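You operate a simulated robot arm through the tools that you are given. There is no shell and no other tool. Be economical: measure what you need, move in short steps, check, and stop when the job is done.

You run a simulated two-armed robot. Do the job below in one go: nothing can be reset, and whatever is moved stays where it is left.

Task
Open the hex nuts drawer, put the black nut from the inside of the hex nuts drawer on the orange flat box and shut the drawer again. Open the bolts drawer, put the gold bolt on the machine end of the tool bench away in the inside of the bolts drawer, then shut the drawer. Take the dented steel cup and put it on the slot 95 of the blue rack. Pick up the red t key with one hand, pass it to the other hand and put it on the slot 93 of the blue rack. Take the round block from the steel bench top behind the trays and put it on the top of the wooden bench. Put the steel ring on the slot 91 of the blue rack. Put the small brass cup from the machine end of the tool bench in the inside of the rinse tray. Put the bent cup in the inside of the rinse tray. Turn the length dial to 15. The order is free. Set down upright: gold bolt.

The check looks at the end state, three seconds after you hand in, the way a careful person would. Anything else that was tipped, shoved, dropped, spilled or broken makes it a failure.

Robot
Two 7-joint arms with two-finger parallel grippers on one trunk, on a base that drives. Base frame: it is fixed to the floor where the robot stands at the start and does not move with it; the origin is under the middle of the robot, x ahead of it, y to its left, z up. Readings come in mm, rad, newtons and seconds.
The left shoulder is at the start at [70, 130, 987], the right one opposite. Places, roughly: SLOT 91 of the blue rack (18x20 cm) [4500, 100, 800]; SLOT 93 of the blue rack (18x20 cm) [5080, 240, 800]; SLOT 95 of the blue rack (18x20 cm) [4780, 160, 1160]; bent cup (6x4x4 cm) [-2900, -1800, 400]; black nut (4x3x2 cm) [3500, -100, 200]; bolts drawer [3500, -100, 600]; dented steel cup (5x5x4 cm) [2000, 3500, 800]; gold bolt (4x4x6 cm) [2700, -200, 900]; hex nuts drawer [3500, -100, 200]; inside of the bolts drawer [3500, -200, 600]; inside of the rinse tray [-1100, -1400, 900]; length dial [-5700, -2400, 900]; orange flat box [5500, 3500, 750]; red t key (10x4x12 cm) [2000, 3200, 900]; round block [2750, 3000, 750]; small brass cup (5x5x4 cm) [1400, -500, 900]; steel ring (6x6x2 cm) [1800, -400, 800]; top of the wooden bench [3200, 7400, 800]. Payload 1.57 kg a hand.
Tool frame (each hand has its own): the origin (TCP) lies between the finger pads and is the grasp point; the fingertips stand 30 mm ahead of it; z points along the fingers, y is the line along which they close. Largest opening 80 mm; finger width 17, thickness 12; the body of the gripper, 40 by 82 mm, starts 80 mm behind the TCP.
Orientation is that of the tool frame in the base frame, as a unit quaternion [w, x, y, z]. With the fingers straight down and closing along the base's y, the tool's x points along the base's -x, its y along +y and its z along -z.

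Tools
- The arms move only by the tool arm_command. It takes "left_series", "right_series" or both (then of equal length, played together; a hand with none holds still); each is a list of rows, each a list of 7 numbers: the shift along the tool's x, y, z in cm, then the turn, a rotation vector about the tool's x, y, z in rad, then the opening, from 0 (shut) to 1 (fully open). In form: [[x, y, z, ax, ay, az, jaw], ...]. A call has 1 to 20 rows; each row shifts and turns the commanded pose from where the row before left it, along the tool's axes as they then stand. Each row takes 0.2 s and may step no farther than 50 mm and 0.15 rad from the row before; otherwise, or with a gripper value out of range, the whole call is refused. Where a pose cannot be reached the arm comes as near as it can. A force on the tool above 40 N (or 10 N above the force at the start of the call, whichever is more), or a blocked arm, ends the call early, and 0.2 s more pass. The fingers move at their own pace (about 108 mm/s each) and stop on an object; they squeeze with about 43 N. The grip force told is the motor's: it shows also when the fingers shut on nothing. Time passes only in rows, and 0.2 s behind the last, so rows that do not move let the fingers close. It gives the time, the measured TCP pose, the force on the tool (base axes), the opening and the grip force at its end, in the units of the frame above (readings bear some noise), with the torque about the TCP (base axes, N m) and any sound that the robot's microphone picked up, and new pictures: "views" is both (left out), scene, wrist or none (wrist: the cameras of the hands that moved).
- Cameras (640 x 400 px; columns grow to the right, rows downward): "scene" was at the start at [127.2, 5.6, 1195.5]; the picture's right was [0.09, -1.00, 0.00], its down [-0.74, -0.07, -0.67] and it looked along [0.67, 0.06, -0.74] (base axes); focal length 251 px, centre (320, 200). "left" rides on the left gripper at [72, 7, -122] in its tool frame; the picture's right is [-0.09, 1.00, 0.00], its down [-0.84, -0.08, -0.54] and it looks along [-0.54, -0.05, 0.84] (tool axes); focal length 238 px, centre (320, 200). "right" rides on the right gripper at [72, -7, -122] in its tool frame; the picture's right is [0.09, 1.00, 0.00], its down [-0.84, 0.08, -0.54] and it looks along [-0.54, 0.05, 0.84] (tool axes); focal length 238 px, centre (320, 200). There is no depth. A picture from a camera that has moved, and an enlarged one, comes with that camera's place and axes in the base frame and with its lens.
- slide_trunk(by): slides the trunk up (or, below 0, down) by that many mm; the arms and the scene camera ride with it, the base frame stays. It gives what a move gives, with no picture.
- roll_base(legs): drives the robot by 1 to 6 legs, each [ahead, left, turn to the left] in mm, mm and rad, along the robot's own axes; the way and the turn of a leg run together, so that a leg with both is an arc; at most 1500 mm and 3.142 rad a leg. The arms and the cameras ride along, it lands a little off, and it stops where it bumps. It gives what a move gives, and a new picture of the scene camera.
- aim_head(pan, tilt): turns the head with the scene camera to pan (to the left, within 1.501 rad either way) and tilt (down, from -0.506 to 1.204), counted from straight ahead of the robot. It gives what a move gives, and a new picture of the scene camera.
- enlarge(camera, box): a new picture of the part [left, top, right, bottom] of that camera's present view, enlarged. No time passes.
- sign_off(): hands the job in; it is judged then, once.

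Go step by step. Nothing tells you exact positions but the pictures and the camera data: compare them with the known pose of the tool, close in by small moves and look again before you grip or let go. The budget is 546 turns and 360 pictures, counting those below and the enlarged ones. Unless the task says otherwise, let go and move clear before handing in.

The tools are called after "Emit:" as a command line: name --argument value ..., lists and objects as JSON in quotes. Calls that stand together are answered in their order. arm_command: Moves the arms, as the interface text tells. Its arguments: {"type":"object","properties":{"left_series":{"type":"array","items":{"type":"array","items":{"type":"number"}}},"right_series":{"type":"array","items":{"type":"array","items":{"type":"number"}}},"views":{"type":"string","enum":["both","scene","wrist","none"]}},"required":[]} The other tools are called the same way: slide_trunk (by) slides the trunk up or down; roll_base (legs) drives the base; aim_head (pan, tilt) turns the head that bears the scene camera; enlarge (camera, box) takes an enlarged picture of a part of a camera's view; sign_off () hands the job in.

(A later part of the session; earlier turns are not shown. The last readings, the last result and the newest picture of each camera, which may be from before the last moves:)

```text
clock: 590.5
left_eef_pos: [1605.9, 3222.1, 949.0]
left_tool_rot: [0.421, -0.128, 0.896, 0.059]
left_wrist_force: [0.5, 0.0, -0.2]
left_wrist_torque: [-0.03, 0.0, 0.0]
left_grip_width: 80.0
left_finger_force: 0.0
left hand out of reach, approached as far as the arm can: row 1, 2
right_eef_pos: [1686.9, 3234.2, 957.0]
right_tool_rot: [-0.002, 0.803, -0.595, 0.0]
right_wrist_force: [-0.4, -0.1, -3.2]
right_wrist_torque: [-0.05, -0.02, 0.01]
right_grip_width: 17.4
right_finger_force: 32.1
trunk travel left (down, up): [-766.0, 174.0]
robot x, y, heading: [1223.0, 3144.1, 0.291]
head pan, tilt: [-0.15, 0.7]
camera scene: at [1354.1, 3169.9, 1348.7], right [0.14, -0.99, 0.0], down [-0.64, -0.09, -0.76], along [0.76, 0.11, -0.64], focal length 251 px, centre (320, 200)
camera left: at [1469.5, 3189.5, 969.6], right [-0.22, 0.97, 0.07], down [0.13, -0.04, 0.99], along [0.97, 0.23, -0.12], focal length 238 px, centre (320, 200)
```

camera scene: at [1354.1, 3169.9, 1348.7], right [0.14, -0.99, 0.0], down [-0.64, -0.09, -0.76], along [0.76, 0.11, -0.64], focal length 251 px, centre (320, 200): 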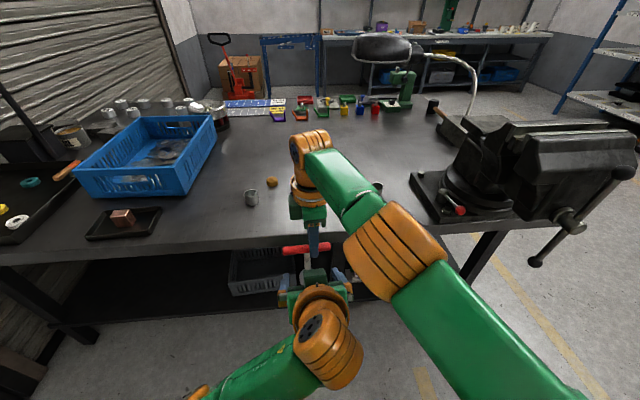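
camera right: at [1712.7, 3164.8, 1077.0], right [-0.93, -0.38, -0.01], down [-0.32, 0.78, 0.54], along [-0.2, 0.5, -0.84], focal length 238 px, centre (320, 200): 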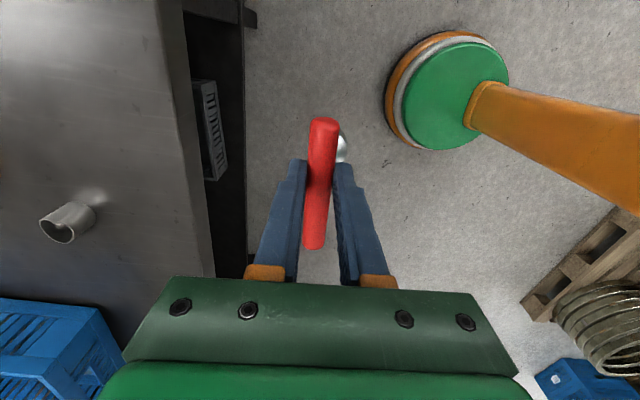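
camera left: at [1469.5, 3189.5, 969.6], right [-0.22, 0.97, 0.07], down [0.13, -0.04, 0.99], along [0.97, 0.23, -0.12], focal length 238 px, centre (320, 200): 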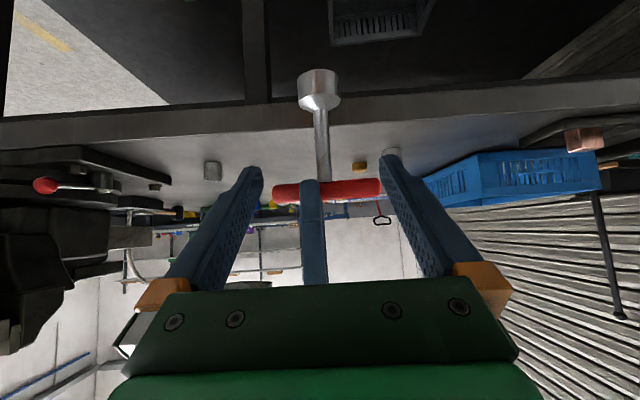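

Excellent alignment: shaft centred, depth ≈ 220 mm as planned. Advancing 100 mm along the tool axis and closing.

Emit:
arm_command --left_series '[[0, 0.2, 4, 0, 0, 0, 1], [0, 0, 4, 0, 0, 0, 1], [0, 0, 1.8, 0, 0, 0, 1], [0, 0, 0, 0, 0, 0, 1]]' --views "both"

```text
clock: 591.5
left_eef_pos: [1678.6, 3245.8, 886.6]
left_tool_rot: [0.422, -0.128, 0.895, 0.06]
left_wrist_force: [-0.8, 0.9, 0.2]
left_wrist_torque: [0.02, 0.0, 0.02]
left_grip_width: 79.9
left_finger_force: 0.1
right_eef_pos: [1686.7, 3231.2, 956.0]
right_tool_rot: [-0.002, 0.803, -0.595, 0.001]
right_wrist_force: [-0.3, 0.8, -2.5]
right_wrist_torque: [0.0, 0.0, -0.01]
right_grip_width: 17.3
right_finger_force: 32.2
trunk travel left (down, up): [-766.0, 174.0]
robot x, y, heading: [1221.8, 3142.3, 0.292]
head pan, tilt: [-0.15, 0.7]
camera scene: at [1354.1, 3169.1, 1348.7], right [0.14, -0.99, 0.0], down [-0.64, -0.09, -0.76], along [0.76, 0.11, -0.64], focal length 251 px, centre (320, 200)
camera left: at [1541.7, 3213.5, 909.1], right [-0.22, 0.97, 0.07], down [0.13, -0.04, 0.99], along [0.97, 0.23, -0.12], focal length 238 px, centre (320, 200)
```

scene: 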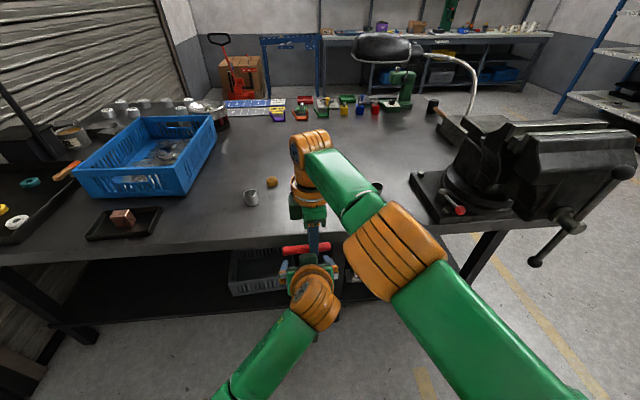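
left: 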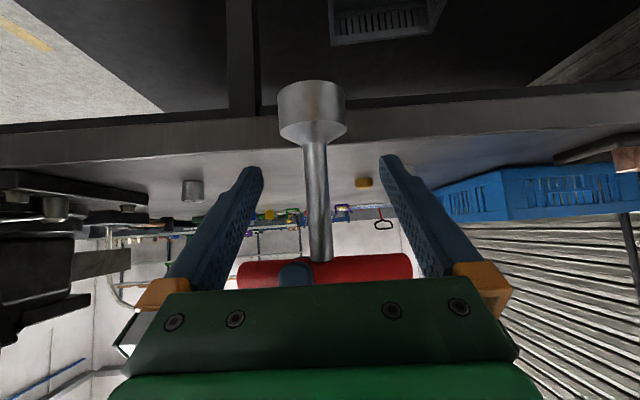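

Shaft is between the left pads. Closing the left hand on it.

Emit:
arm_command --left_series '[[0, 0, 0, 0, 0, 0, 0.5], [0, 0, 0, 0, 0, 0, 0.25], [0, 0, 0, 0, 0, 0, 0], [0, 0, 0, 0, 0, 0, 0], [0, 0, 0, 0, 0, 0, 0]]' --views "wrist"

```text
clock: 592.6
left_eef_pos: [1677.5, 3246.0, 887.5]
left_tool_rot: [0.421, -0.128, 0.896, 0.059]
left_wrist_force: [6.5, -11.0, 0.0]
left_wrist_torque: [0.28, 0.2, 0.02]
left_grip_width: 13.8
left_finger_force: 30.0
right_eef_pos: [1686.5, 3233.8, 957.6]
right_tool_rot: [-0.003, 0.803, -0.595, 0.001]
right_wrist_force: [-6.2, 10.6, 0.7]
right_wrist_torque: [0.49, 0.2, -0.01]
right_grip_width: 17.4
right_finger_force: 31.8
trunk travel left (down, up): [-766.0, 174.0]
robot x, y, heading: [1222.3, 3146.9, 0.293]
head pan, tilt: [-0.15, 0.7]
camera left: at [1541.6, 3213.2, 909.4], right [-0.22, 0.97, 0.07], down [0.13, -0.04, 0.99], along [0.97, 0.23, -0.12], focal length 238 px, centre (320, 200)
```

left: 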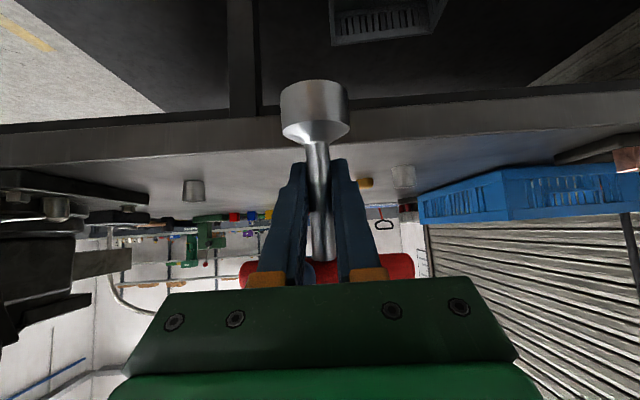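

Both hands hold it. Opening the right hand slightly and lifting it away.

Emit:
arm_command --right_series '[[0, 0, 0, 0, 0, 0, 0.3], [0, 0, 0, 0, 0, 0, 0.3], [0, 0, 0, 0, 0, 0, 0.3], [0, 0, -3, 0, 0, 0, 0.3], [0, 0, -4, 0, 0, 0, 0.4], [0, 0, -4, 0, 0, 0, 0.5], [3.5, 0, 0, 0, 0, 0, 0.5], [3.5, 0, 0, 0, 0, 0, 0.5]]' --views "both"

```text
clock: 594.5
left_eef_pos: [1677.8, 3243.9, 888.7]
left_tool_rot: [0.421, -0.128, 0.896, 0.061]
left_wrist_force: [0.8, -0.8, -0.1]
left_wrist_torque: [0.0, 0.04, 0.01]
left_grip_width: 13.4
left_finger_force: 30.2
right_eef_pos: [1701.8, 3156.4, 1064.6]
right_tool_rot: [-0.002, 0.803, -0.596, 0.0]
right_wrist_force: [-0.7, 0.0, 0.0]
right_wrist_torque: [0.01, 0.0, -0.01]
right_grip_width: 39.9
right_finger_force: 0.1
right hand out of reach, approached as far as the arm can: row 4, 5, 6, 7, 8
trunk travel left (down, up): [-766.0, 174.0]
robot x, y, heading: [1224.8, 3144.7, 0.295]
head pan, tilt: [-0.15, 0.7]
camera scene: at [1355.4, 3167.4, 1348.6], right [0.14, -0.99, 0.0], down [-0.64, -0.09, -0.76], along [0.76, 0.11, -0.65], focal length 251 px, centre (320, 200)
camera right: at [1728.5, 3089.6, 1184.7], right [-0.93, -0.38, -0.01], down [-0.32, 0.78, 0.54], along [-0.2, 0.51, -0.84], focal length 238 px, centre (320, 200)
```

scene: 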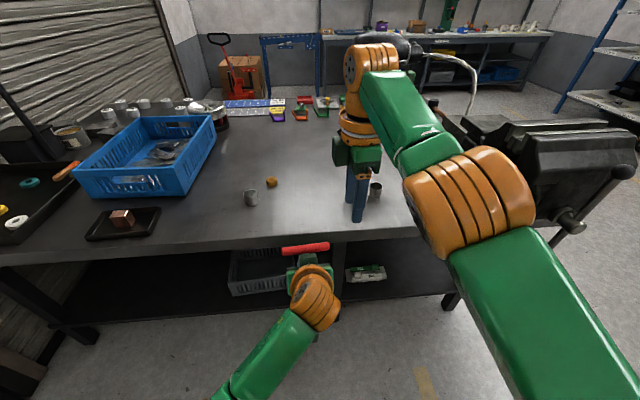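
right: 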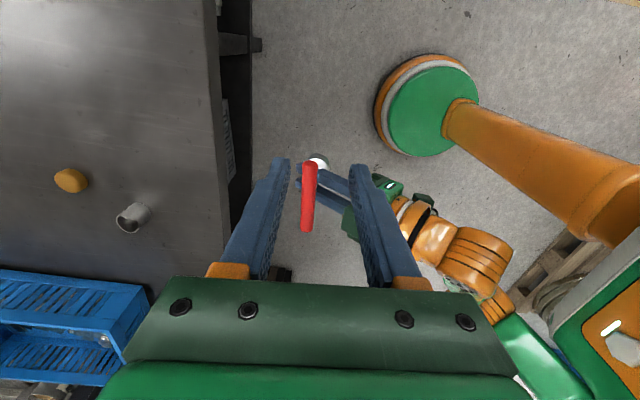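

Handover done: the left holds the T key by its shaft. Next: move it up-left, restore the right wrist, and go for the dented cup (~(1973, 3495)).

Emit:
arm_command --left_series '[[0, 4.2, 0, 0, 0, 0, 0], [0, 4.2, 0, 0, 0, 0, 0], [0, 4.2, 0, 0, 0, 0, 0], [0, 4.2, 0, 0, 0, 0, 0], [-3.8, 0, -3.1, 0, 0, 0, 0], [-3.8, 0, -3.1, 0, 0, 0, 0], [-3.8, 0, -3.1, 0, 0, 0, 0], [0, 0, 0, 0, 0, 0, 0], [0, 0, 0, 0, 0, 0, 0], [0, 0, 0, 0, 0, 0, 0], [0, 0, 0, 0, 0, 0, 0]]' --right_series '[[0, 0, 0, 0, 0, 0.143, 1], [0, 0, 0, 0, 0, 0.143, 1], [0, 0, 0, 0, 0, 0.143, 1], [0, 0, 0, 0, 0, 0.143, 1], [0, 0, 0, 0, 0, 0.143, 1], [0, 0, 0, 0, 0, 0.143, 1], [0, 0, 0, 0, 0, 0.143, 1], [0, 0, 0, 0, 0, 0.143, 1], [0, 0, 0, 0, 0, 0.143, 1], [0, 0, 0, 0, 0, 0.143, 1], [0, 0, 0, 0, 0, 0.141, 1]]' --views "none"

Emit:
roll_base --legs '[[0, 235, 0], [300, 0, 0]]'

Emit:
enlarge --camera "right" --box '[0, 0, 640, 400]'

```text
clock: 596.9
left_eef_pos: [1634.0, 3408.7, 1032.6]
left_tool_rot: [0.421, -0.128, 0.896, 0.059]
left_wrist_force: [0.2, -0.3, -2.3]
left_wrist_torque: [0.03, -0.04, 0.0]
left_grip_width: 13.4
left_finger_force: 30.0
right_eef_pos: [1700.5, 3161.6, 1065.8]
right_tool_rot: [0.004, -0.145, 0.989, 0.001]
right_wrist_force: [0.5, 0.6, -0.6]
right_wrist_torque: [0.02, 0.03, 0.02]
right_grip_width: 79.9
right_finger_force: 0.0
trunk travel left (down, up): [-766.0, 174.0]
robot x, y, heading: [1223.5, 3144.5, 0.292]
head pan, tilt: [-0.15, 0.7]
```

```text
clock: 600.2
left_eef_pos: [1846.1, 3714.1, 1033.6]
left_tool_rot: [0.422, -0.126, 0.896, 0.059]
left_wrist_force: [0.4, -0.4, -2.2]
left_wrist_torque: [-0.03, -0.04, -0.04]
left_grip_width: 13.3
left_finger_force: 30.3
right_eef_pos: [1912.7, 3465.7, 1065.4]
right_tool_rot: [0.005, -0.142, 0.99, 0.002]
right_wrist_force: [0.3, -0.4, 0.4]
right_wrist_torque: [0.0, -0.02, 0.04]
right_grip_width: 80.0
right_finger_force: 0.1
trunk travel left (down, up): [-766.0, 174.0]
robot x, y, heading: [1441.8, 3453.5, 0.291]
head pan, tilt: [-0.15, 0.7]
camera scene: at [1565.3, 3476.1, 1348.9], right [0.14, -0.99, 0.0], down [-0.64, -0.09, -0.77], along [0.76, 0.11, -0.64], focal length 251 px, centre (320, 200)
```

scene: 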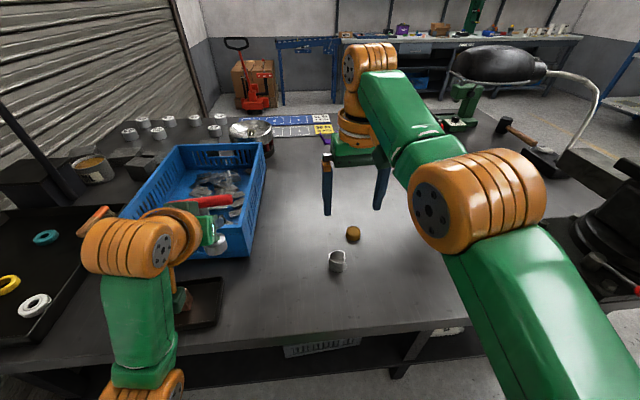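

```text
1.00 times, centred on (320, 200) of right (not enlarged: the box is as wide or as high as the picture)
camera zoom: at [1843.9, 3438.2, 1185.8], right [-0.37, 0.93, 0.0], down [0.78, 0.31, 0.55], along [0.51, 0.2, -0.83], focal length 238 px, centre (320, 200)
```

zoom: 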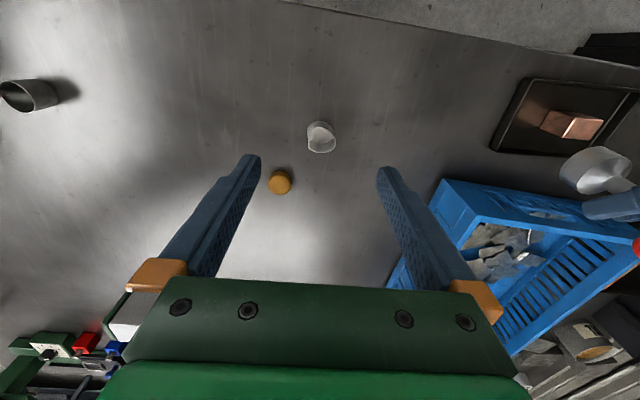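

The cup (dented rim) is dead ahead of the right hand. Advance the base 90 mm and lower.

Emit:
roll_base --legs '[[90, 0, 0]]'

Emit:
arm_command --right_series '[[4, 0.3, 0, 0, 0, 0, 1], [0, 0, 5, 0, 0, 0, 1], [0, 0, 5, 0, 0, 0, 1], [0, 0, 5, 0, 0, 0, 1], [0, 0, 0, 0, 0, 0, 1]]' --views "wrist"

```text
clock: 601.3
left_eef_pos: [1930.1, 3738.7, 1034.5]
left_tool_rot: [0.423, -0.125, 0.896, 0.058]
left_wrist_force: [-0.4, 0.1, -2.0]
left_wrist_torque: [0.03, -0.01, 0.01]
left_grip_width: 13.4
left_finger_force: 30.3
right_eef_pos: [1995.4, 3491.1, 1065.2]
right_tool_rot: [0.005, -0.144, 0.99, 0.001]
right_wrist_force: [-0.2, 0.6, 0.2]
right_wrist_torque: [0.01, -0.01, -0.01]
right_grip_width: 79.7
right_finger_force: 0.0
trunk travel left (down, up): [-766.0, 174.0]
robot x, y, heading: [1523.5, 3475.3, 0.292]
head pan, tilt: [-0.15, 0.7]
camera scene: at [1648.7, 3500.8, 1349.2], right [0.14, -0.99, 0.0], down [-0.64, -0.09, -0.77], along [0.76, 0.11, -0.64], focal length 251 px, centre (320, 200)
```

scene: 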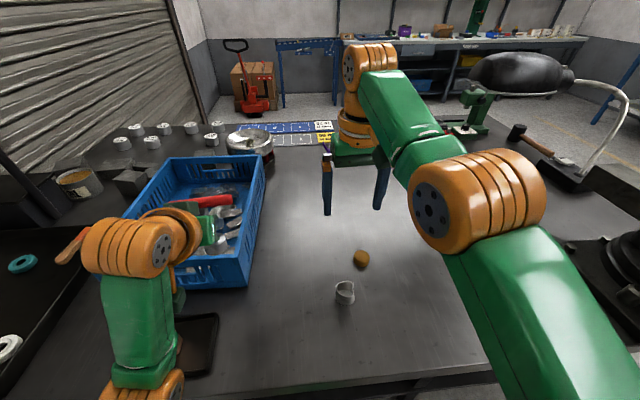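

```text
clock: 602.5
left_eef_pos: [1931.9, 3738.6, 1033.1]
left_tool_rot: [0.422, -0.125, 0.896, 0.058]
left_wrist_force: [0.3, -0.5, -3.0]
left_wrist_torque: [0.0, 0.02, 0.05]
left_grip_width: 13.3
left_finger_force: 29.7
right_eef_pos: [2017.0, 3512.6, 933.5]
right_tool_rot: [0.004, -0.143, 0.99, 0.001]
right_wrist_force: [0.6, 0.3, 0.1]
right_wrist_torque: [-0.03, -0.01, -0.01]
right_grip_width: 79.8
right_finger_force: 0.1
right hand out of reach, approached as far as the arm can: row 1, 2, 3, 4
trunk travel left (down, up): [-766.0, 174.0]
robot x, y, heading: [1523.0, 3479.0, 0.29]
head pan, tilt: [-0.15, 0.7]
camera right: at [1949.3, 3485.0, 1052.8], right [-0.37, 0.93, 0.0], down [0.78, 0.31, 0.55], along [0.51, 0.2, -0.84], focal length 238 px, centre (320, 200)
```

right: 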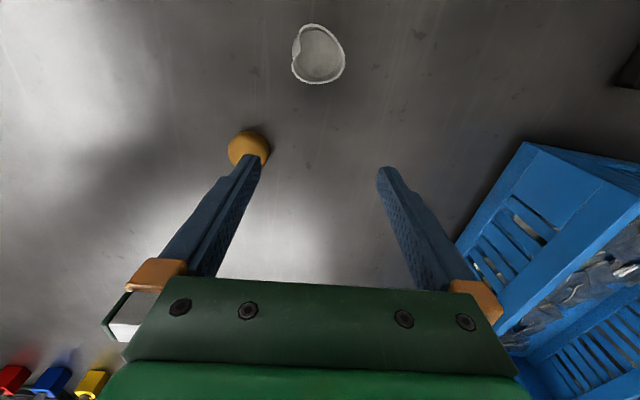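

The commanded pose had wound up ahead; pulling the right hand back to over the cup.

Emit:
arm_command --right_series '[[3, 0, 0, 0, 0, 0, 1], [3.5, -0.9, 0, 0, 0, 0, 1], [0, 0, 0, 0, 0, 0, 1]]' --views "wrist"

```text
clock: 603.3
left_eef_pos: [1934.4, 3740.2, 1032.7]
left_tool_rot: [0.421, -0.125, 0.897, 0.057]
left_wrist_force: [-0.5, -0.5, -2.3]
left_wrist_torque: [0.01, -0.01, 0.02]
left_grip_width: 13.6
left_finger_force: 30.3
right_eef_pos: [2016.6, 3516.3, 935.4]
right_tool_rot: [0.003, -0.143, 0.99, 0.001]
right_wrist_force: [-0.6, 0.1, 0.5]
right_wrist_torque: [-0.03, -0.02, 0.03]
right_grip_width: 79.9
right_finger_force: 0.1
right hand out of reach, approached as far as the arm can: row 1, 2
trunk travel left (down, up): [-766.0, 174.0]
robot x, y, heading: [1522.7, 3481.5, 0.288]
head pan, tilt: [-0.15, 0.7]
camera right: at [1948.2, 3487.8, 1054.8], right [-0.37, 0.93, 0.0], down [0.78, 0.31, 0.55], along [0.51, 0.2, -0.84], focal length 238 px, centre (320, 200)
```

right: 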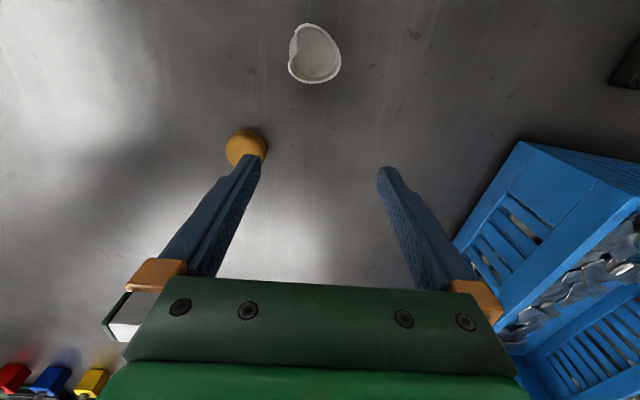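

Emit:
arm_command --right_series '[[4, 0, 0, 0, 0, 0, 1], [4, 0, 0, 0, 0, 0, 1], [0, 0, 0, 0, 0, 0, 1]]' --views "none"

```text
clock: 604.1
left_eef_pos: [1934.3, 3739.2, 1031.8]
left_tool_rot: [0.42, -0.126, 0.897, 0.059]
left_wrist_force: [0.2, 0.4, -1.5]
left_wrist_torque: [-0.04, 0.0, -0.02]
left_grip_width: 13.4
left_finger_force: 30.1
right_eef_pos: [2011.6, 3525.9, 937.5]
right_tool_rot: [0.004, -0.144, 0.99, 0.001]
right_wrist_force: [0.9, -0.1, -0.6]
right_wrist_torque: [0.04, 0.0, -0.01]
right_grip_width: 80.1
right_finger_force: 0.1
right hand out of reach, approached as far as the arm can: row 1, 2
trunk travel left (down, up): [-766.0, 174.0]
robot x, y, heading: [1524.3, 3477.1, 0.288]
head pan, tilt: [-0.15, 0.7]
```

Emit:
arm_command --right_series '[[0, 0, -5, 0, 0, 0, 1], [0, 0, -5, 0, 0, 0, 1], [4, 0, 0, 0, 0, 0, 1], [4, 0, 0, 0, 0, 0, 1], [0, 0, 0, 0, 0, 0, 1]]' --views "scene"

```text
clock: 605.3
left_eef_pos: [1933.0, 3739.5, 1032.9]
left_tool_rot: [0.421, -0.125, 0.897, 0.058]
left_wrist_force: [-0.2, -0.5, -3.1]
left_wrist_torque: [0.01, 0.02, 0.0]
left_grip_width: 13.4
left_finger_force: 30.4
right_eef_pos: [1984.9, 3530.0, 1049.2]
right_tool_rot: [0.004, -0.143, 0.99, 0.0]
right_wrist_force: [0.0, 0.5, 0.1]
right_wrist_torque: [0.01, -0.02, 0.0]
right_grip_width: 79.9
right_finger_force: 0.1
right hand out of reach, approached as far as the arm can: row 1, 2, 3, 4
trunk travel left (down, up): [-766.0, 174.0]
robot x, y, heading: [1520.9, 3477.6, 0.287]
head pan, tilt: [-0.15, 0.7]
camera scene: at [1652.6, 3501.8, 1348.7], right [0.14, -0.99, 0.0], down [-0.64, -0.09, -0.76], along [0.76, 0.1, -0.64], focal length 251 px, centre (320, 200)
```

scene: 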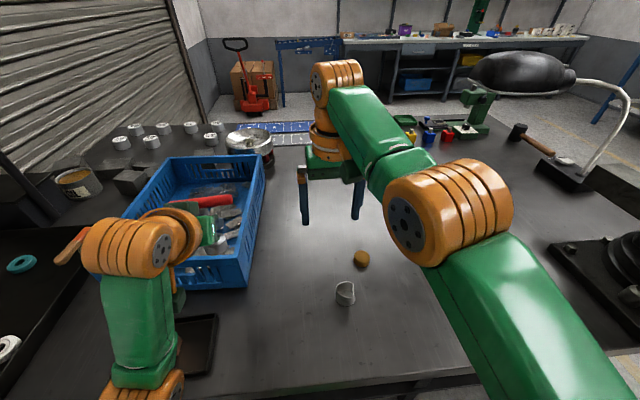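

Emit:
arm_command --right_series '[[5, 0, 0, 0, 0, 0, 1], [5, 0, 0, 0, 0, 0, 1], [0, 0, 0, 0, 0, 0, 1]]' --views "none"

```text
clock: 606.1
left_eef_pos: [1933.7, 3738.5, 1032.8]
left_tool_rot: [0.421, -0.127, 0.896, 0.059]
left_wrist_force: [-0.7, 0.2, -2.3]
left_wrist_torque: [0.01, 0.03, -0.03]
left_grip_width: 13.7
left_finger_force: 30.2
right_eef_pos: [1958.8, 3548.9, 1079.6]
right_tool_rot: [0.003, -0.144, 0.99, 0.002]
right_wrist_force: [0.4, -0.5, -0.2]
right_wrist_torque: [0.04, 0.01, -0.01]
right_grip_width: 80.1
right_finger_force: 0.1
right hand out of reach, approached as far as the arm can: row 1, 2
trunk travel left (down, up): [-766.0, 174.0]
robot x, y, heading: [1515.8, 3479.3, 0.288]
head pan, tilt: [-0.15, 0.7]
```

Emit:
arm_command --right_series '[[2, -4, 0, 0, 0, 0, 1], [0, -2.5, 3, 0, 0, 0, 1], [0, 0, 5, 0, 0, 0, 1], [0, 0, 5, 0, 0, 0, 1], [0, 0, 0, 0, 0, 0, 1]]' --views "wrist"

```text
clock: 607.3
left_eef_pos: [1933.5, 3738.6, 1031.2]
left_tool_rot: [0.421, -0.126, 0.896, 0.058]
left_wrist_force: [-0.4, -0.2, -2.4]
left_wrist_torque: [0.0, 0.04, 0.03]
left_grip_width: 13.5
left_finger_force: 30.1
right_eef_pos: [2014.9, 3509.6, 970.1]
right_tool_rot: [0.003, -0.144, 0.99, 0.001]
right_wrist_force: [-0.7, -0.1, 0.1]
right_wrist_torque: [0.01, 0.0, -0.02]
right_grip_width: 80.2
right_finger_force: 0.0
right hand out of reach, approached as far as the arm can: row 1, 2, 3, 4
trunk travel left (down, up): [-766.0, 174.0]
robot x, y, heading: [1518.5, 3479.1, 0.288]
head pan, tilt: [-0.15, 0.7]
camera right: at [1947.7, 3481.6, 1090.3], right [-0.37, 0.93, 0.0], down [0.78, 0.31, 0.55], along [0.51, 0.2, -0.84], focal length 238 px, centre (320, 200)
```

right: 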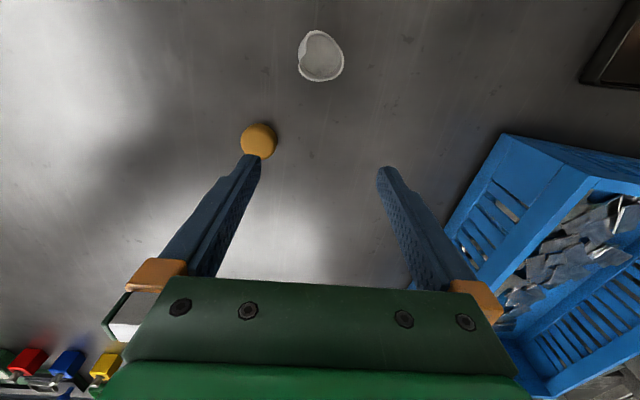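

Emit:
arm_command --right_series '[[4, 0, 0, 0, 0, 0, 1], [3, 0, 0, 0, 0, 0, 1], [0, 0, 0, 0, 0, 0, 1]]' --views "none"

```text
clock: 608.1
left_eef_pos: [1933.9, 3739.6, 1032.0]
left_tool_rot: [0.422, -0.126, 0.896, 0.058]
left_wrist_force: [0.1, 0.1, -1.3]
left_wrist_torque: [0.0, 0.0, 0.03]
left_grip_width: 13.7
left_finger_force: 29.9
right_eef_pos: [2009.4, 3520.8, 976.2]
right_tool_rot: [0.003, -0.143, 0.99, 0.001]
right_wrist_force: [0.4, 0.3, 0.2]
right_wrist_torque: [0.0, 0.0, 0.0]
right_grip_width: 79.6
right_finger_force: 0.0
right hand out of reach, approached as far as the arm can: row 1, 2
trunk travel left (down, up): [-766.0, 174.0]
robot x, y, heading: [1522.1, 3477.2, 0.286]
head pan, tilt: [-0.15, 0.7]
```

Emit:
arm_command --right_series '[[5, 0, 0, 0, 0, 0, 1], [5, 0, 0, 0, 0, 0, 1], [5, 0, 0, 0, 0, 0, 1], [5, 0, 0, 0, 0, 0, 1], [5, 0, 0, 0, 0, 0, 1], [0, 0, 0, 0, 0, 0, 1]]' --views "none"

```text
clock: 609.5
left_eef_pos: [1931.9, 3740.5, 1032.4]
left_tool_rot: [0.421, -0.125, 0.897, 0.058]
left_wrist_force: [-0.5, 0.0, -2.1]
left_wrist_torque: [-0.02, -0.03, 0.02]
left_grip_width: 13.6
left_finger_force: 30.2
right_eef_pos: [1966.5, 3573.4, 1018.0]
right_tool_rot: [0.002, -0.144, 0.99, 0.0]
right_wrist_force: [-0.5, 0.7, -0.3]
right_wrist_torque: [-0.02, 0.03, -0.01]
right_grip_width: 79.9
right_finger_force: 0.0
right hand out of reach, approached as far as the arm can: row 1, 2, 3, 4, 5
trunk travel left (down, up): [-766.0, 174.0]
robot x, y, heading: [1522.4, 3479.6, 0.286]
head pan, tilt: [-0.15, 0.7]
```

Emit:
arm_command --right_series '[[1.5, -4, 0, 0, 0, 0, 1], [1.5, -4, 0, 0, 0, 0, 1], [0, 0, 4, 0, 0, 0, 1], [0, 0, 4, 0, 0, 0, 1], [0, 0, 0, 0, 0, 0, 1]]' --views "wrist"

```text
clock: 610.7
left_eef_pos: [1932.7, 3739.6, 1034.1]
left_tool_rot: [0.421, -0.125, 0.896, 0.058]
left_wrist_force: [-0.1, 0.3, -2.7]
left_wrist_torque: [-0.01, 0.01, 0.0]
left_grip_width: 13.7
left_finger_force: 30.2
right_eef_pos: [2014.1, 3516.1, 947.9]
right_tool_rot: [0.002, -0.144, 0.99, 0.0]
right_wrist_force: [-0.2, 0.1, 0.3]
right_wrist_torque: [-0.02, -0.03, 0.0]
right_grip_width: 80.1
right_finger_force: 0.0
right hand out of reach, approached as far as the arm can: row 1, 2, 3, 4
trunk travel left (down, up): [-766.0, 174.0]
robot x, y, heading: [1519.8, 3473.2, 0.284]
head pan, tilt: [-0.15, 0.7]
camera right: at [1946.0, 3488.9, 1068.2], right [-0.37, 0.93, 0.0], down [0.78, 0.31, 0.55], along [0.51, 0.2, -0.84], focal length 238 px, centre (320, 200)
```

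right: 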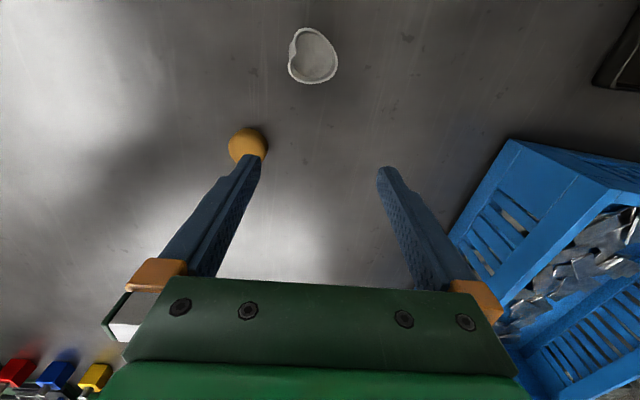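

The arm seems stuck near its straight singular posture. I'll command it strongly inward until it bends.

Emit:
arm_command --right_series '[[5, 0, 0, 0, 0, 0, 1], [5, 0, 0, 0, 0, 0, 1], [5, 0, 0, 0, 0, 0, 1], [5, 0, 0, 0, 0, 0, 1], [0, 0, 0, 0, 0, 0, 1], [0, 0, 0, 0, 0, 0, 1], [0, 0, 0, 0, 0, 0, 1], [0, 0, 0, 0, 0, 0, 1]]' --views "scene"

```text
clock: 612.5
left_eef_pos: [1933.4, 3739.5, 1032.8]
left_tool_rot: [0.421, -0.125, 0.896, 0.058]
left_wrist_force: [-0.5, -0.8, -2.4]
left_wrist_torque: [0.0, -0.02, 0.0]
left_grip_width: 13.7
left_finger_force: 30.0
right_eef_pos: [2001.6, 3538.1, 955.2]
right_tool_rot: [0.003, -0.143, 0.99, 0.001]
right_wrist_force: [0.1, 0.3, 0.8]
right_wrist_torque: [-0.03, 0.02, 0.01]
right_grip_width: 80.0
right_finger_force: 0.2
right hand out of reach, approached as far as the arm can: row 1, 2, 3, 4
trunk travel left (down, up): [-766.0, 174.0]
robot x, y, heading: [1517.5, 3477.9, 0.289]
head pan, tilt: [-0.15, 0.7]
camera scene: at [1652.7, 3502.0, 1348.7], right [0.14, -0.99, 0.0], down [-0.64, -0.09, -0.76], along [0.76, 0.1, -0.64], focal length 251 px, centre (320, 200)
```

scene: 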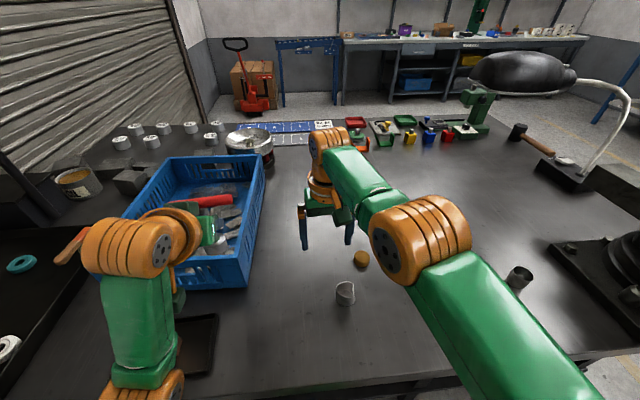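

Stuck in a straight-arm pose. I'll back up and gently press the fingertips on the free bench top, which resets the commanded pose to the measured one.

Emit:
roll_base --legs '[[-150, -60, 0]]'

Emit:
arm_command --right_series '[[0, 0, 3, 0, 0, 0, 0.3], [0, 0, 3, 0, 0, 0, 0.3], [0, 0, 0, 0, 0, 0, 0.3]]' --views "both"

```text
clock: 613.9
left_eef_pos: [1811.4, 3640.3, 1032.3]
left_tool_rot: [0.419, -0.125, 0.897, 0.057]
left_wrist_force: [-0.2, 0.6, -2.0]
left_wrist_torque: [0.03, 0.0, 0.01]
left_grip_width: 13.6
left_finger_force: 29.9
right_eef_pos: [1880.3, 3438.9, 953.2]
right_tool_rot: [0.003, -0.141, 0.99, 0.001]
right_wrist_force: [-0.1, 0.1, -0.2]
right_wrist_torque: [-0.04, 0.01, -0.01]
right_grip_width: 79.9
right_finger_force: 0.0
trunk travel left (down, up): [-766.0, 174.0]
robot x, y, heading: [1398.2, 3377.5, 0.285]
head pan, tilt: [-0.15, 0.7]
camera scene: at [1531.0, 3405.1, 1348.4], right [0.13, -0.99, 0.0], down [-0.64, -0.09, -0.76], along [0.76, 0.1, -0.65], focal length 251 px, centre (320, 200)
```

scene: 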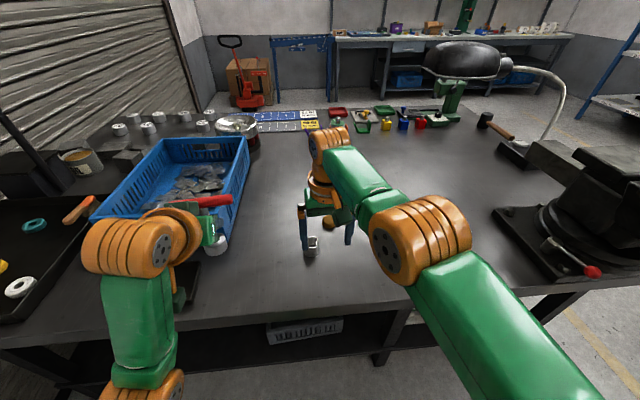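

```text
clock: 614.7
left_eef_pos: [1809.1, 3639.3, 1035.0]
left_tool_rot: [0.423, -0.124, 0.896, 0.058]
left_wrist_force: [0.1, 0.0, -2.3]
left_wrist_torque: [0.0, -0.01, -0.01]
left_grip_width: 13.6
left_finger_force: 29.9
right_eef_pos: [1878.1, 3436.5, 895.8]
right_tool_rot: [0.003, -0.141, 0.99, 0.001]
right_wrist_force: [-1.3, 0.2, -0.1]
right_wrist_torque: [-0.02, -0.01, 0.06]
right_grip_width: 24.0
right_finger_force: 0.1
trunk travel left (down, up): [-766.0, 174.0]
robot x, y, heading: [1398.6, 3378.4, 0.281]
head pan, tilt: [-0.15, 0.7]
camera scene: at [1527.8, 3402.9, 1348.8], right [0.13, -0.99, 0.0], down [-0.64, -0.09, -0.76], along [0.76, 0.1, -0.64], focal length 251 px, centre (320, 200)
camera right: at [1811.0, 3409.6, 1015.7], right [-0.37, 0.93, 0.0], down [0.78, 0.31, 0.55], along [0.51, 0.2, -0.84], focal length 238 px, centre (320, 200)
```

scene: 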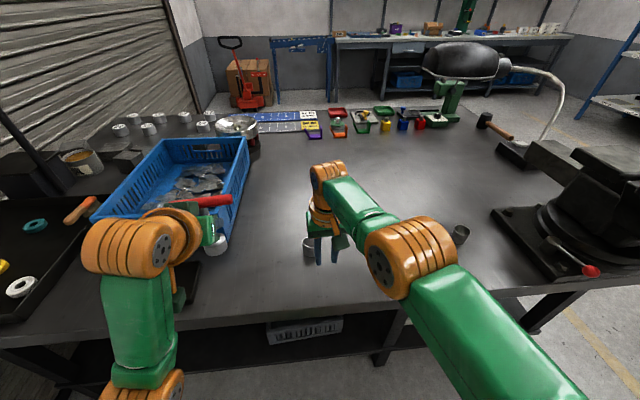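
right: 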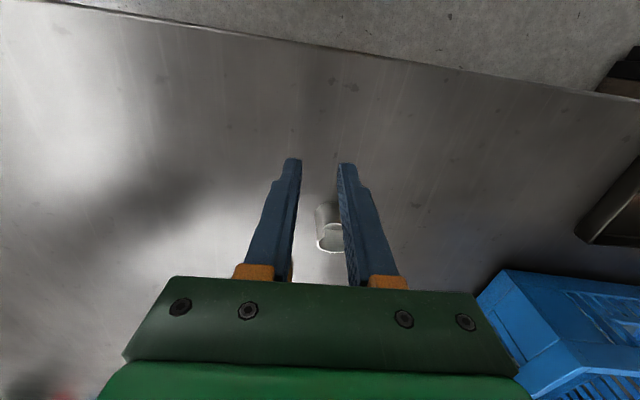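

The base move re-synced the arm. Retract the hand, raise it, and reposition the base for the cup.

Emit:
arm_command --right_series '[[0, 0, -4, 0, 0, 0, 1], [4, -1.8, 0, 0, 0, 0, 1], [4, -1.8, 0, 0, 0, 0, 1], [0, 0, 0, 0, 0, 0, 1]]' --views "none"

Emit:
roll_base --legs '[[155, 60, 0]]'

Emit:
enlarge --camera "right" --box '[0, 0, 640, 400]'

```text
clock: 615.7
left_eef_pos: [1810.0, 3640.5, 1033.5]
left_tool_rot: [0.421, -0.124, 0.897, 0.057]
left_wrist_force: [0.7, 0.7, -2.0]
left_wrist_torque: [-0.03, -0.02, 0.01]
left_grip_width: 13.7
left_finger_force: 30.0
right_eef_pos: [1882.4, 3430.8, 938.3]
right_tool_rot: [0.003, -0.142, 0.99, 0.001]
right_wrist_force: [0.2, -0.7, 0.3]
right_wrist_torque: [-0.01, 0.01, -0.02]
right_grip_width: 80.0
right_finger_force: 0.0
right hand out of reach, approached as far as the arm can: row 2, 3
trunk travel left (down, up): [-766.0, 174.0]
robot x, y, heading: [1398.9, 3378.0, 0.283]
head pan, tilt: [-0.15, 0.7]
```

```text
clock: 617.1
left_eef_pos: [1938.6, 3739.2, 1034.3]
left_tool_rot: [0.423, -0.123, 0.896, 0.058]
left_wrist_force: [0.1, 0.1, -2.3]
left_wrist_torque: [0.02, 0.01, 0.0]
left_grip_width: 13.7
left_finger_force: 29.9
right_eef_pos: [2010.7, 3531.1, 938.0]
right_tool_rot: [0.005, -0.141, 0.99, 0.001]
right_wrist_force: [-0.5, 0.1, -0.8]
right_wrist_torque: [0.01, -0.01, 0.0]
right_grip_width: 79.8
right_finger_force: 0.1
trunk travel left (down, up): [-766.0, 174.0]
robot x, y, heading: [1528.4, 3478.6, 0.286]
head pan, tilt: [-0.15, 0.7]
camera scene: at [1655.2, 3502.1, 1349.0], right [0.13, -0.99, 0.0], down [-0.64, -0.09, -0.77], along [0.76, 0.1, -0.64], focal length 251 px, centre (320, 200)
```

scene: 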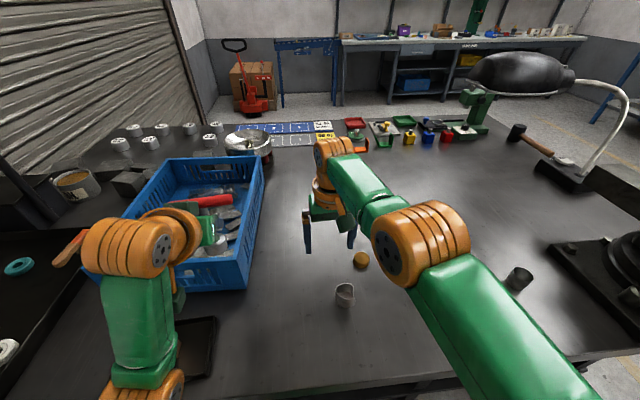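

```text
1.00 times, centred on (320, 200) of right (not enlarged: the box is as wide or as high as the picture)
camera zoom: at [1942.5, 3502.9, 1058.3], right [-0.37, 0.93, 0.0], down [0.78, 0.31, 0.55], along [0.51, 0.2, -0.84], focal length 238 px, centre (320, 200)
```

zoom: 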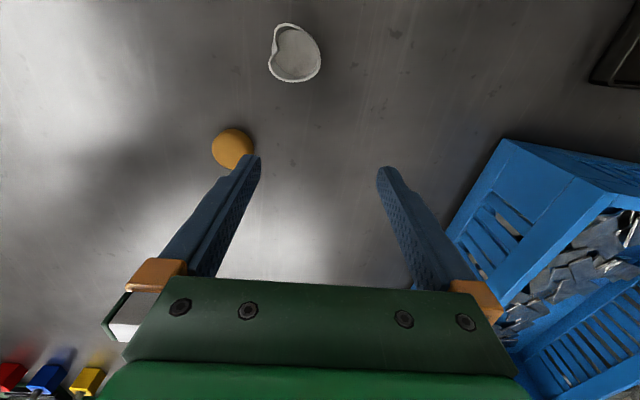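

The arm works fine vertically, so I'll position it with the base instead: back 60, right 30, then lower.

Emit:
roll_base --legs '[[-60, -30, 0]]'

Emit:
enlarge --camera "right" --box '[0, 0, 640, 400]'

```text
clock: 618.1
left_eef_pos: [1892.5, 3697.7, 1029.7]
left_tool_rot: [0.42, -0.124, 0.897, 0.056]
left_wrist_force: [-0.3, 0.0, -2.5]
left_wrist_torque: [-0.02, -0.01, -0.04]
left_grip_width: 14.0
left_finger_force: 29.9
right_eef_pos: [1964.8, 3488.5, 937.0]
right_tool_rot: [0.001, -0.142, 0.99, -0.001]
right_wrist_force: [0.3, 0.1, 0.2]
right_wrist_torque: [-0.05, 0.02, 0.01]
right_grip_width: 80.1
right_finger_force: 0.2
trunk travel left (down, up): [-766.0, 174.0]
robot x, y, heading: [1474.8, 3432.9, 0.288]
head pan, tilt: [-0.15, 0.7]
camera scene: at [1612.1, 3461.6, 1348.2], right [0.13, -0.99, 0.0], down [-0.64, -0.09, -0.76], along [0.76, 0.1, -0.65], focal length 251 px, centre (320, 200)
```

scene: 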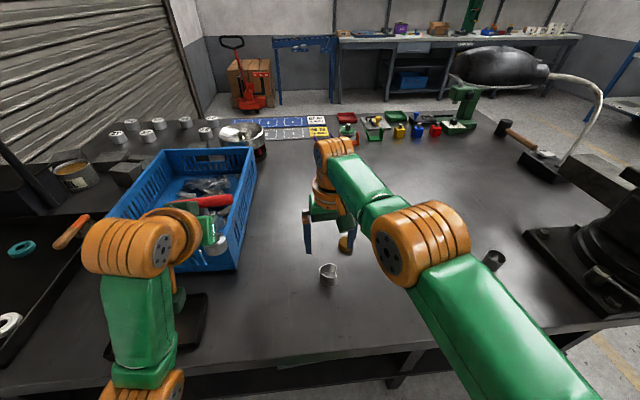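

```text
1.00 times, centred on (320, 200) of right (not enlarged: the box is as wide or as high as the picture)
camera zoom: at [1898.0, 3461.1, 1056.0], right [-0.37, 0.93, 0.0], down [0.78, 0.31, 0.54], along [0.51, 0.2, -0.84], focal length 238 px, centre (320, 200)
```

zoom: 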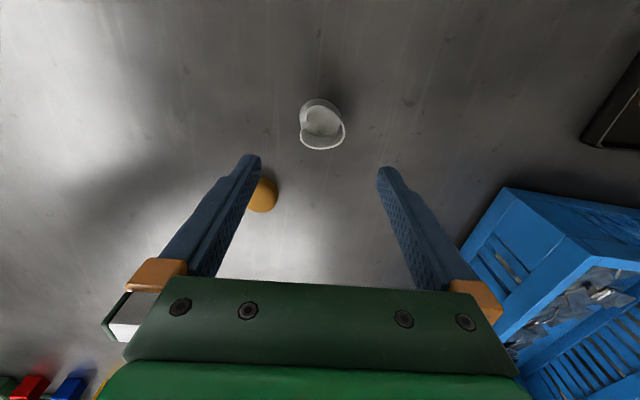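

Emit:
arm_command --right_series '[[0, 0, 3, 0, 0, 0, 1], [0, 0, 3, 0, 0, 0, 1], [0, 0, 2, 0, 0, 0, 1], [0, 0, 0, 0, 0, 0, 1]]' --views "wrist"

```text
clock: 619.1
left_eef_pos: [1889.0, 3695.2, 1032.9]
left_tool_rot: [0.422, -0.123, 0.897, 0.057]
left_wrist_force: [0.1, 0.2, -2.5]
left_wrist_torque: [0.05, -0.01, -0.03]
left_grip_width: 13.3
left_finger_force: 29.9
right_eef_pos: [1959.8, 3485.6, 856.8]
right_tool_rot: [0.003, -0.142, 0.99, 0.0]
right_wrist_force: [0.5, 0.0, -0.3]
right_wrist_torque: [0.01, 0.02, -0.02]
right_grip_width: 79.9
right_finger_force: 0.1
right hand out of reach, approached as far as the arm can: row 3
trunk travel left (down, up): [-766.0, 174.0]
robot x, y, heading: [1473.5, 3432.4, 0.286]
head pan, tilt: [-0.15, 0.7]
camera right: at [1891.9, 3457.6, 977.3], right [-0.37, 0.93, 0.0], down [0.78, 0.31, 0.55], along [0.51, 0.2, -0.84], focal length 238 px, centre (320, 200)
```

right: 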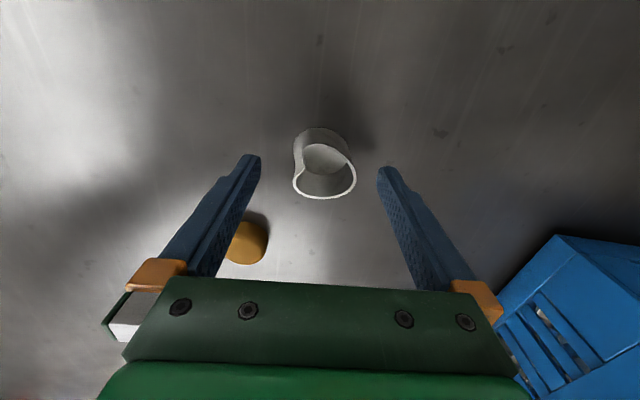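

Cup is between the fingers. Lower via the trunk by 20 mm and grip.

Emit:
slide_trunk --by -20

Emit:
arm_command --right_series '[[0, 0, 0, 0, 0, 0, 0.6], [0, 0, 0, 0, 0, 0, 0.3], [0, 0, 0, 0, 0, 0, 0], [0, 0, 0, 0, 0, 0, 0], [0, 0, 0, 0, 0, 0, 0]]' --views "wrist"

```text
clock: 619.8
left_eef_pos: [1889.6, 3696.2, 1012.6]
left_tool_rot: [0.421, -0.124, 0.897, 0.057]
left_wrist_force: [-0.7, 0.0, -1.8]
left_wrist_torque: [-0.01, 0.01, 0.0]
left_grip_width: 13.8
left_finger_force: 30.5
right_eef_pos: [1960.0, 3484.9, 838.5]
right_tool_rot: [0.003, -0.142, 0.99, 0.001]
right_wrist_force: [0.2, 0.1, 0.4]
right_wrist_torque: [-0.01, -0.03, 0.02]
right_grip_width: 79.9
right_finger_force: 0.0
trunk travel left (down, up): [-746.0, 194.0]
robot x, y, heading: [1475.0, 3433.0, 0.286]
head pan, tilt: [-0.15, 0.7]
```

```text
clock: 621.0
left_eef_pos: [1890.0, 3694.9, 1012.5]
left_tool_rot: [0.422, -0.124, 0.896, 0.058]
left_wrist_force: [-0.4, 0.0, -2.6]
left_wrist_torque: [-0.01, 0.01, 0.04]
left_grip_width: 13.5
left_finger_force: 30.4
right_eef_pos: [1959.3, 3485.3, 838.5]
right_tool_rot: [0.003, -0.142, 0.99, 0.0]
right_wrist_force: [0.4, 0.0, 0.4]
right_wrist_torque: [-0.01, -0.01, 0.04]
right_grip_width: 40.9
right_finger_force: 43.0
trunk travel left (down, up): [-746.0, 194.0]
robot x, y, heading: [1473.6, 3434.0, 0.284]
head pan, tilt: [-0.15, 0.7]
camera right: at [1891.6, 3457.4, 957.7], right [-0.37, 0.93, 0.0], down [0.78, 0.31, 0.55], along [0.51, 0.2, -0.84], focal length 238 px, centre (320, 200)
```

right: 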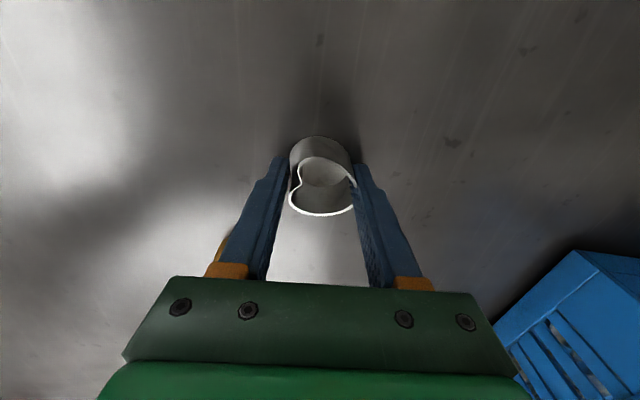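

Cup gripped. Raise the trunk to lift both items, back away and start toward the rack.

Emit:
slide_trunk --by 150

Emit:
roll_base --legs '[[-550, 0, 0], [0, 0, -1.57], [1500, 0, 0]]'

Emit:
roll_base --legs '[[400, 0, 0], [0, 1500, 0], [0, 1400, 0]]'

Emit:
aim_head --pan 0 --tilt 0.5

```text
clock: 622.8
left_eef_pos: [1891.9, 3694.2, 1162.4]
left_tool_rot: [0.421, -0.124, 0.897, 0.057]
left_wrist_force: [-0.3, -0.1, -2.5]
left_wrist_torque: [0.01, -0.01, 0.02]
left_grip_width: 13.6
left_finger_force: 29.9
right_eef_pos: [1959.0, 3484.7, 987.1]
right_tool_rot: [0.003, -0.141, 0.99, 0.001]
right_wrist_force: [-0.1, 0.3, 0.0]
right_wrist_torque: [0.03, -0.01, -0.04]
right_grip_width: 40.9
right_finger_force: 42.5
trunk travel left (down, up): [-896.0, 44.0]
robot x, y, heading: [1478.4, 3433.5, 0.286]
head pan, tilt: [-0.15, 0.7]
```

```text
clock: 636.8
left_eef_pos: [1541.3, 1418.8, 1162.9]
left_tool_rot: [0.333, 0.561, 0.71, -0.264]
left_wrist_force: [0.0, -0.4, -2.8]
left_wrist_torque: [0.02, 0.02, 0.0]
left_grip_width: 13.6
left_finger_force: 29.7
right_eef_pos: [1328.3, 1357.1, 987.4]
right_tool_rot: [0.002, 0.617, 0.787, -0.002]
right_wrist_force: [0.5, -0.7, -0.4]
right_wrist_torque: [-0.03, -0.02, 0.02]
right_grip_width: 40.7
right_finger_force: 42.9
trunk travel left (down, up): [-896.0, 44.0]
robot x, y, heading: [1292.3, 1843.7, -1.326]
head pan, tilt: [-0.15, 0.7]
camera scene: at [1316.0, 1706.4, 1478.8], right [-1.0, -0.09, 0.0], down [-0.06, 0.64, -0.76], along [0.07, -0.76, -0.64], focal length 251 px, centre (320, 200)
```

scene: 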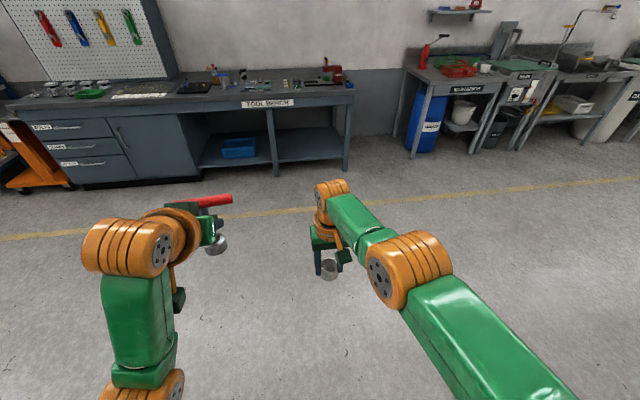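

```text
clock: 653.0
left_eef_pos: [4477.8, 1767.1, 1162.7]
left_tool_rot: [0.335, 0.557, 0.713, -0.262]
left_wrist_force: [-0.4, -0.4, -1.5]
left_wrist_torque: [-0.01, 0.0, 0.02]
left_grip_width: 13.5
left_finger_force: 30.0
right_eef_pos: [4267.0, 1703.0, 987.8]
right_tool_rot: [0.003, 0.612, 0.791, -0.001]
right_wrist_force: [-0.5, -1.5, -1.2]
right_wrist_torque: [-0.01, 0.04, 0.01]
right_grip_width: 40.8
right_finger_force: 43.1
trunk travel left (down, up): [-896.0, 44.0]
robot x, y, heading: [4227.0, 2190.0, -1.315]
head pan, tilt: [-0.15, 0.7]
camera scene: at [4250.1, 2051.8, 1478.7], right [-0.99, -0.1, 0.0], down [-0.07, 0.64, -0.76], along [0.08, -0.76, -0.64], focal length 251 px, centre (320, 200)
```

scene: 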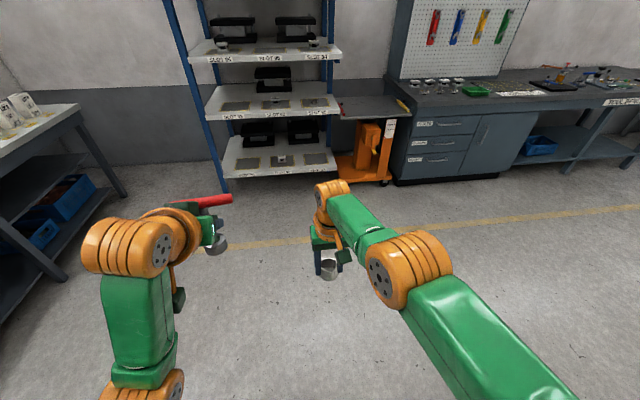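

```text
clock: 653.8
left_eef_pos: [4479.9, 1767.0, 1162.4]
left_tool_rot: [0.335, 0.557, 0.714, -0.262]
left_wrist_force: [0.3, 0.0, -2.1]
left_wrist_torque: [0.01, 0.03, 0.01]
left_grip_width: 13.7
left_finger_force: 30.2
right_eef_pos: [4267.2, 1703.6, 988.2]
right_tool_rot: [0.002, 0.611, 0.792, -0.002]
right_wrist_force: [-1.0, -0.7, 0.1]
right_wrist_torque: [0.01, -0.01, -0.01]
right_grip_width: 40.5
right_finger_force: 43.2
trunk travel left (down, up): [-896.0, 44.0]
robot x, y, heading: [4232.7, 2189.8, -1.316]
head pan, tilt: [0.0, 0.499]
camera scene: at [4264.9, 2048.4, 1496.3], right [-0.97, -0.25, 0.0], down [-0.12, 0.46, -0.88], along [0.22, -0.85, -0.48], focal length 251 px, centre (320, 200)
```

scene: 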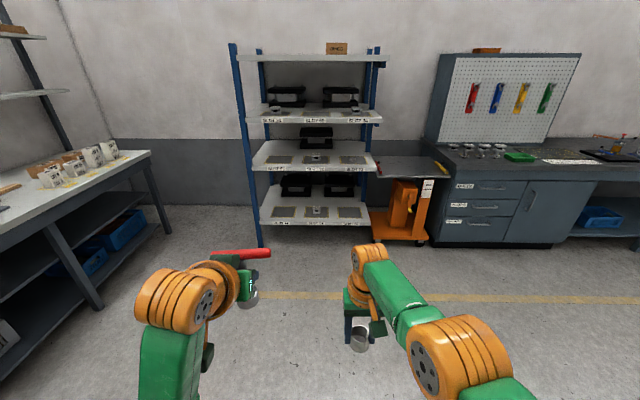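

I'll do the T key first (slot 93). Fold the right hand upward to bring it closer to the body, in free space.

Emit:
arm_command --right_series '[[0, 0, -5, 0, 0, 0, 0], [0, 0, -5, 0, 0, 0, 0], [0, 0, -5, 0, 0, 0, 0], [2, 0, -4.5, 0, 0, 0, 0], [3, 0, -4, 0, 0, 0, 0], [3, 0, -4, 0, 0, 0, 0], [3, 0, -4, 0, 0, 0, 0], [0, 0, 0, 0, 0, 0, 0]]' --views "scene"

```text
clock: 655.6
left_eef_pos: [4479.7, 1763.8, 1161.2]
left_tool_rot: [0.335, 0.557, 0.714, -0.262]
left_wrist_force: [-0.7, -0.3, -2.3]
left_wrist_torque: [0.01, -0.02, -0.01]
left_grip_width: 13.6
left_finger_force: 30.5
right_eef_pos: [4262.5, 1738.6, 1221.2]
right_tool_rot: [0.002, 0.612, 0.791, -0.002]
right_wrist_force: [0.0, -0.9, -0.5]
right_wrist_torque: [-0.03, 0.0, 0.0]
right_grip_width: 40.7
right_finger_force: 42.7
right hand out of reach, approached as far as the arm can: row 3, 4, 5, 6, 7
trunk travel left (down, up): [-896.0, 44.0]
robot x, y, heading: [4231.5, 2189.5, -1.313]
head pan, tilt: [0.0, 0.499]
camera scene: at [4265.1, 2046.6, 1496.2], right [-0.97, -0.25, 0.0], down [-0.12, 0.47, -0.88], along [0.22, -0.85, -0.48], focal length 251 px, centre (320, 200)
```

scene: 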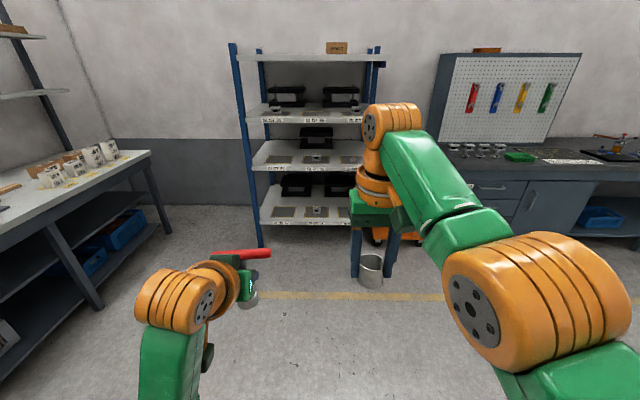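

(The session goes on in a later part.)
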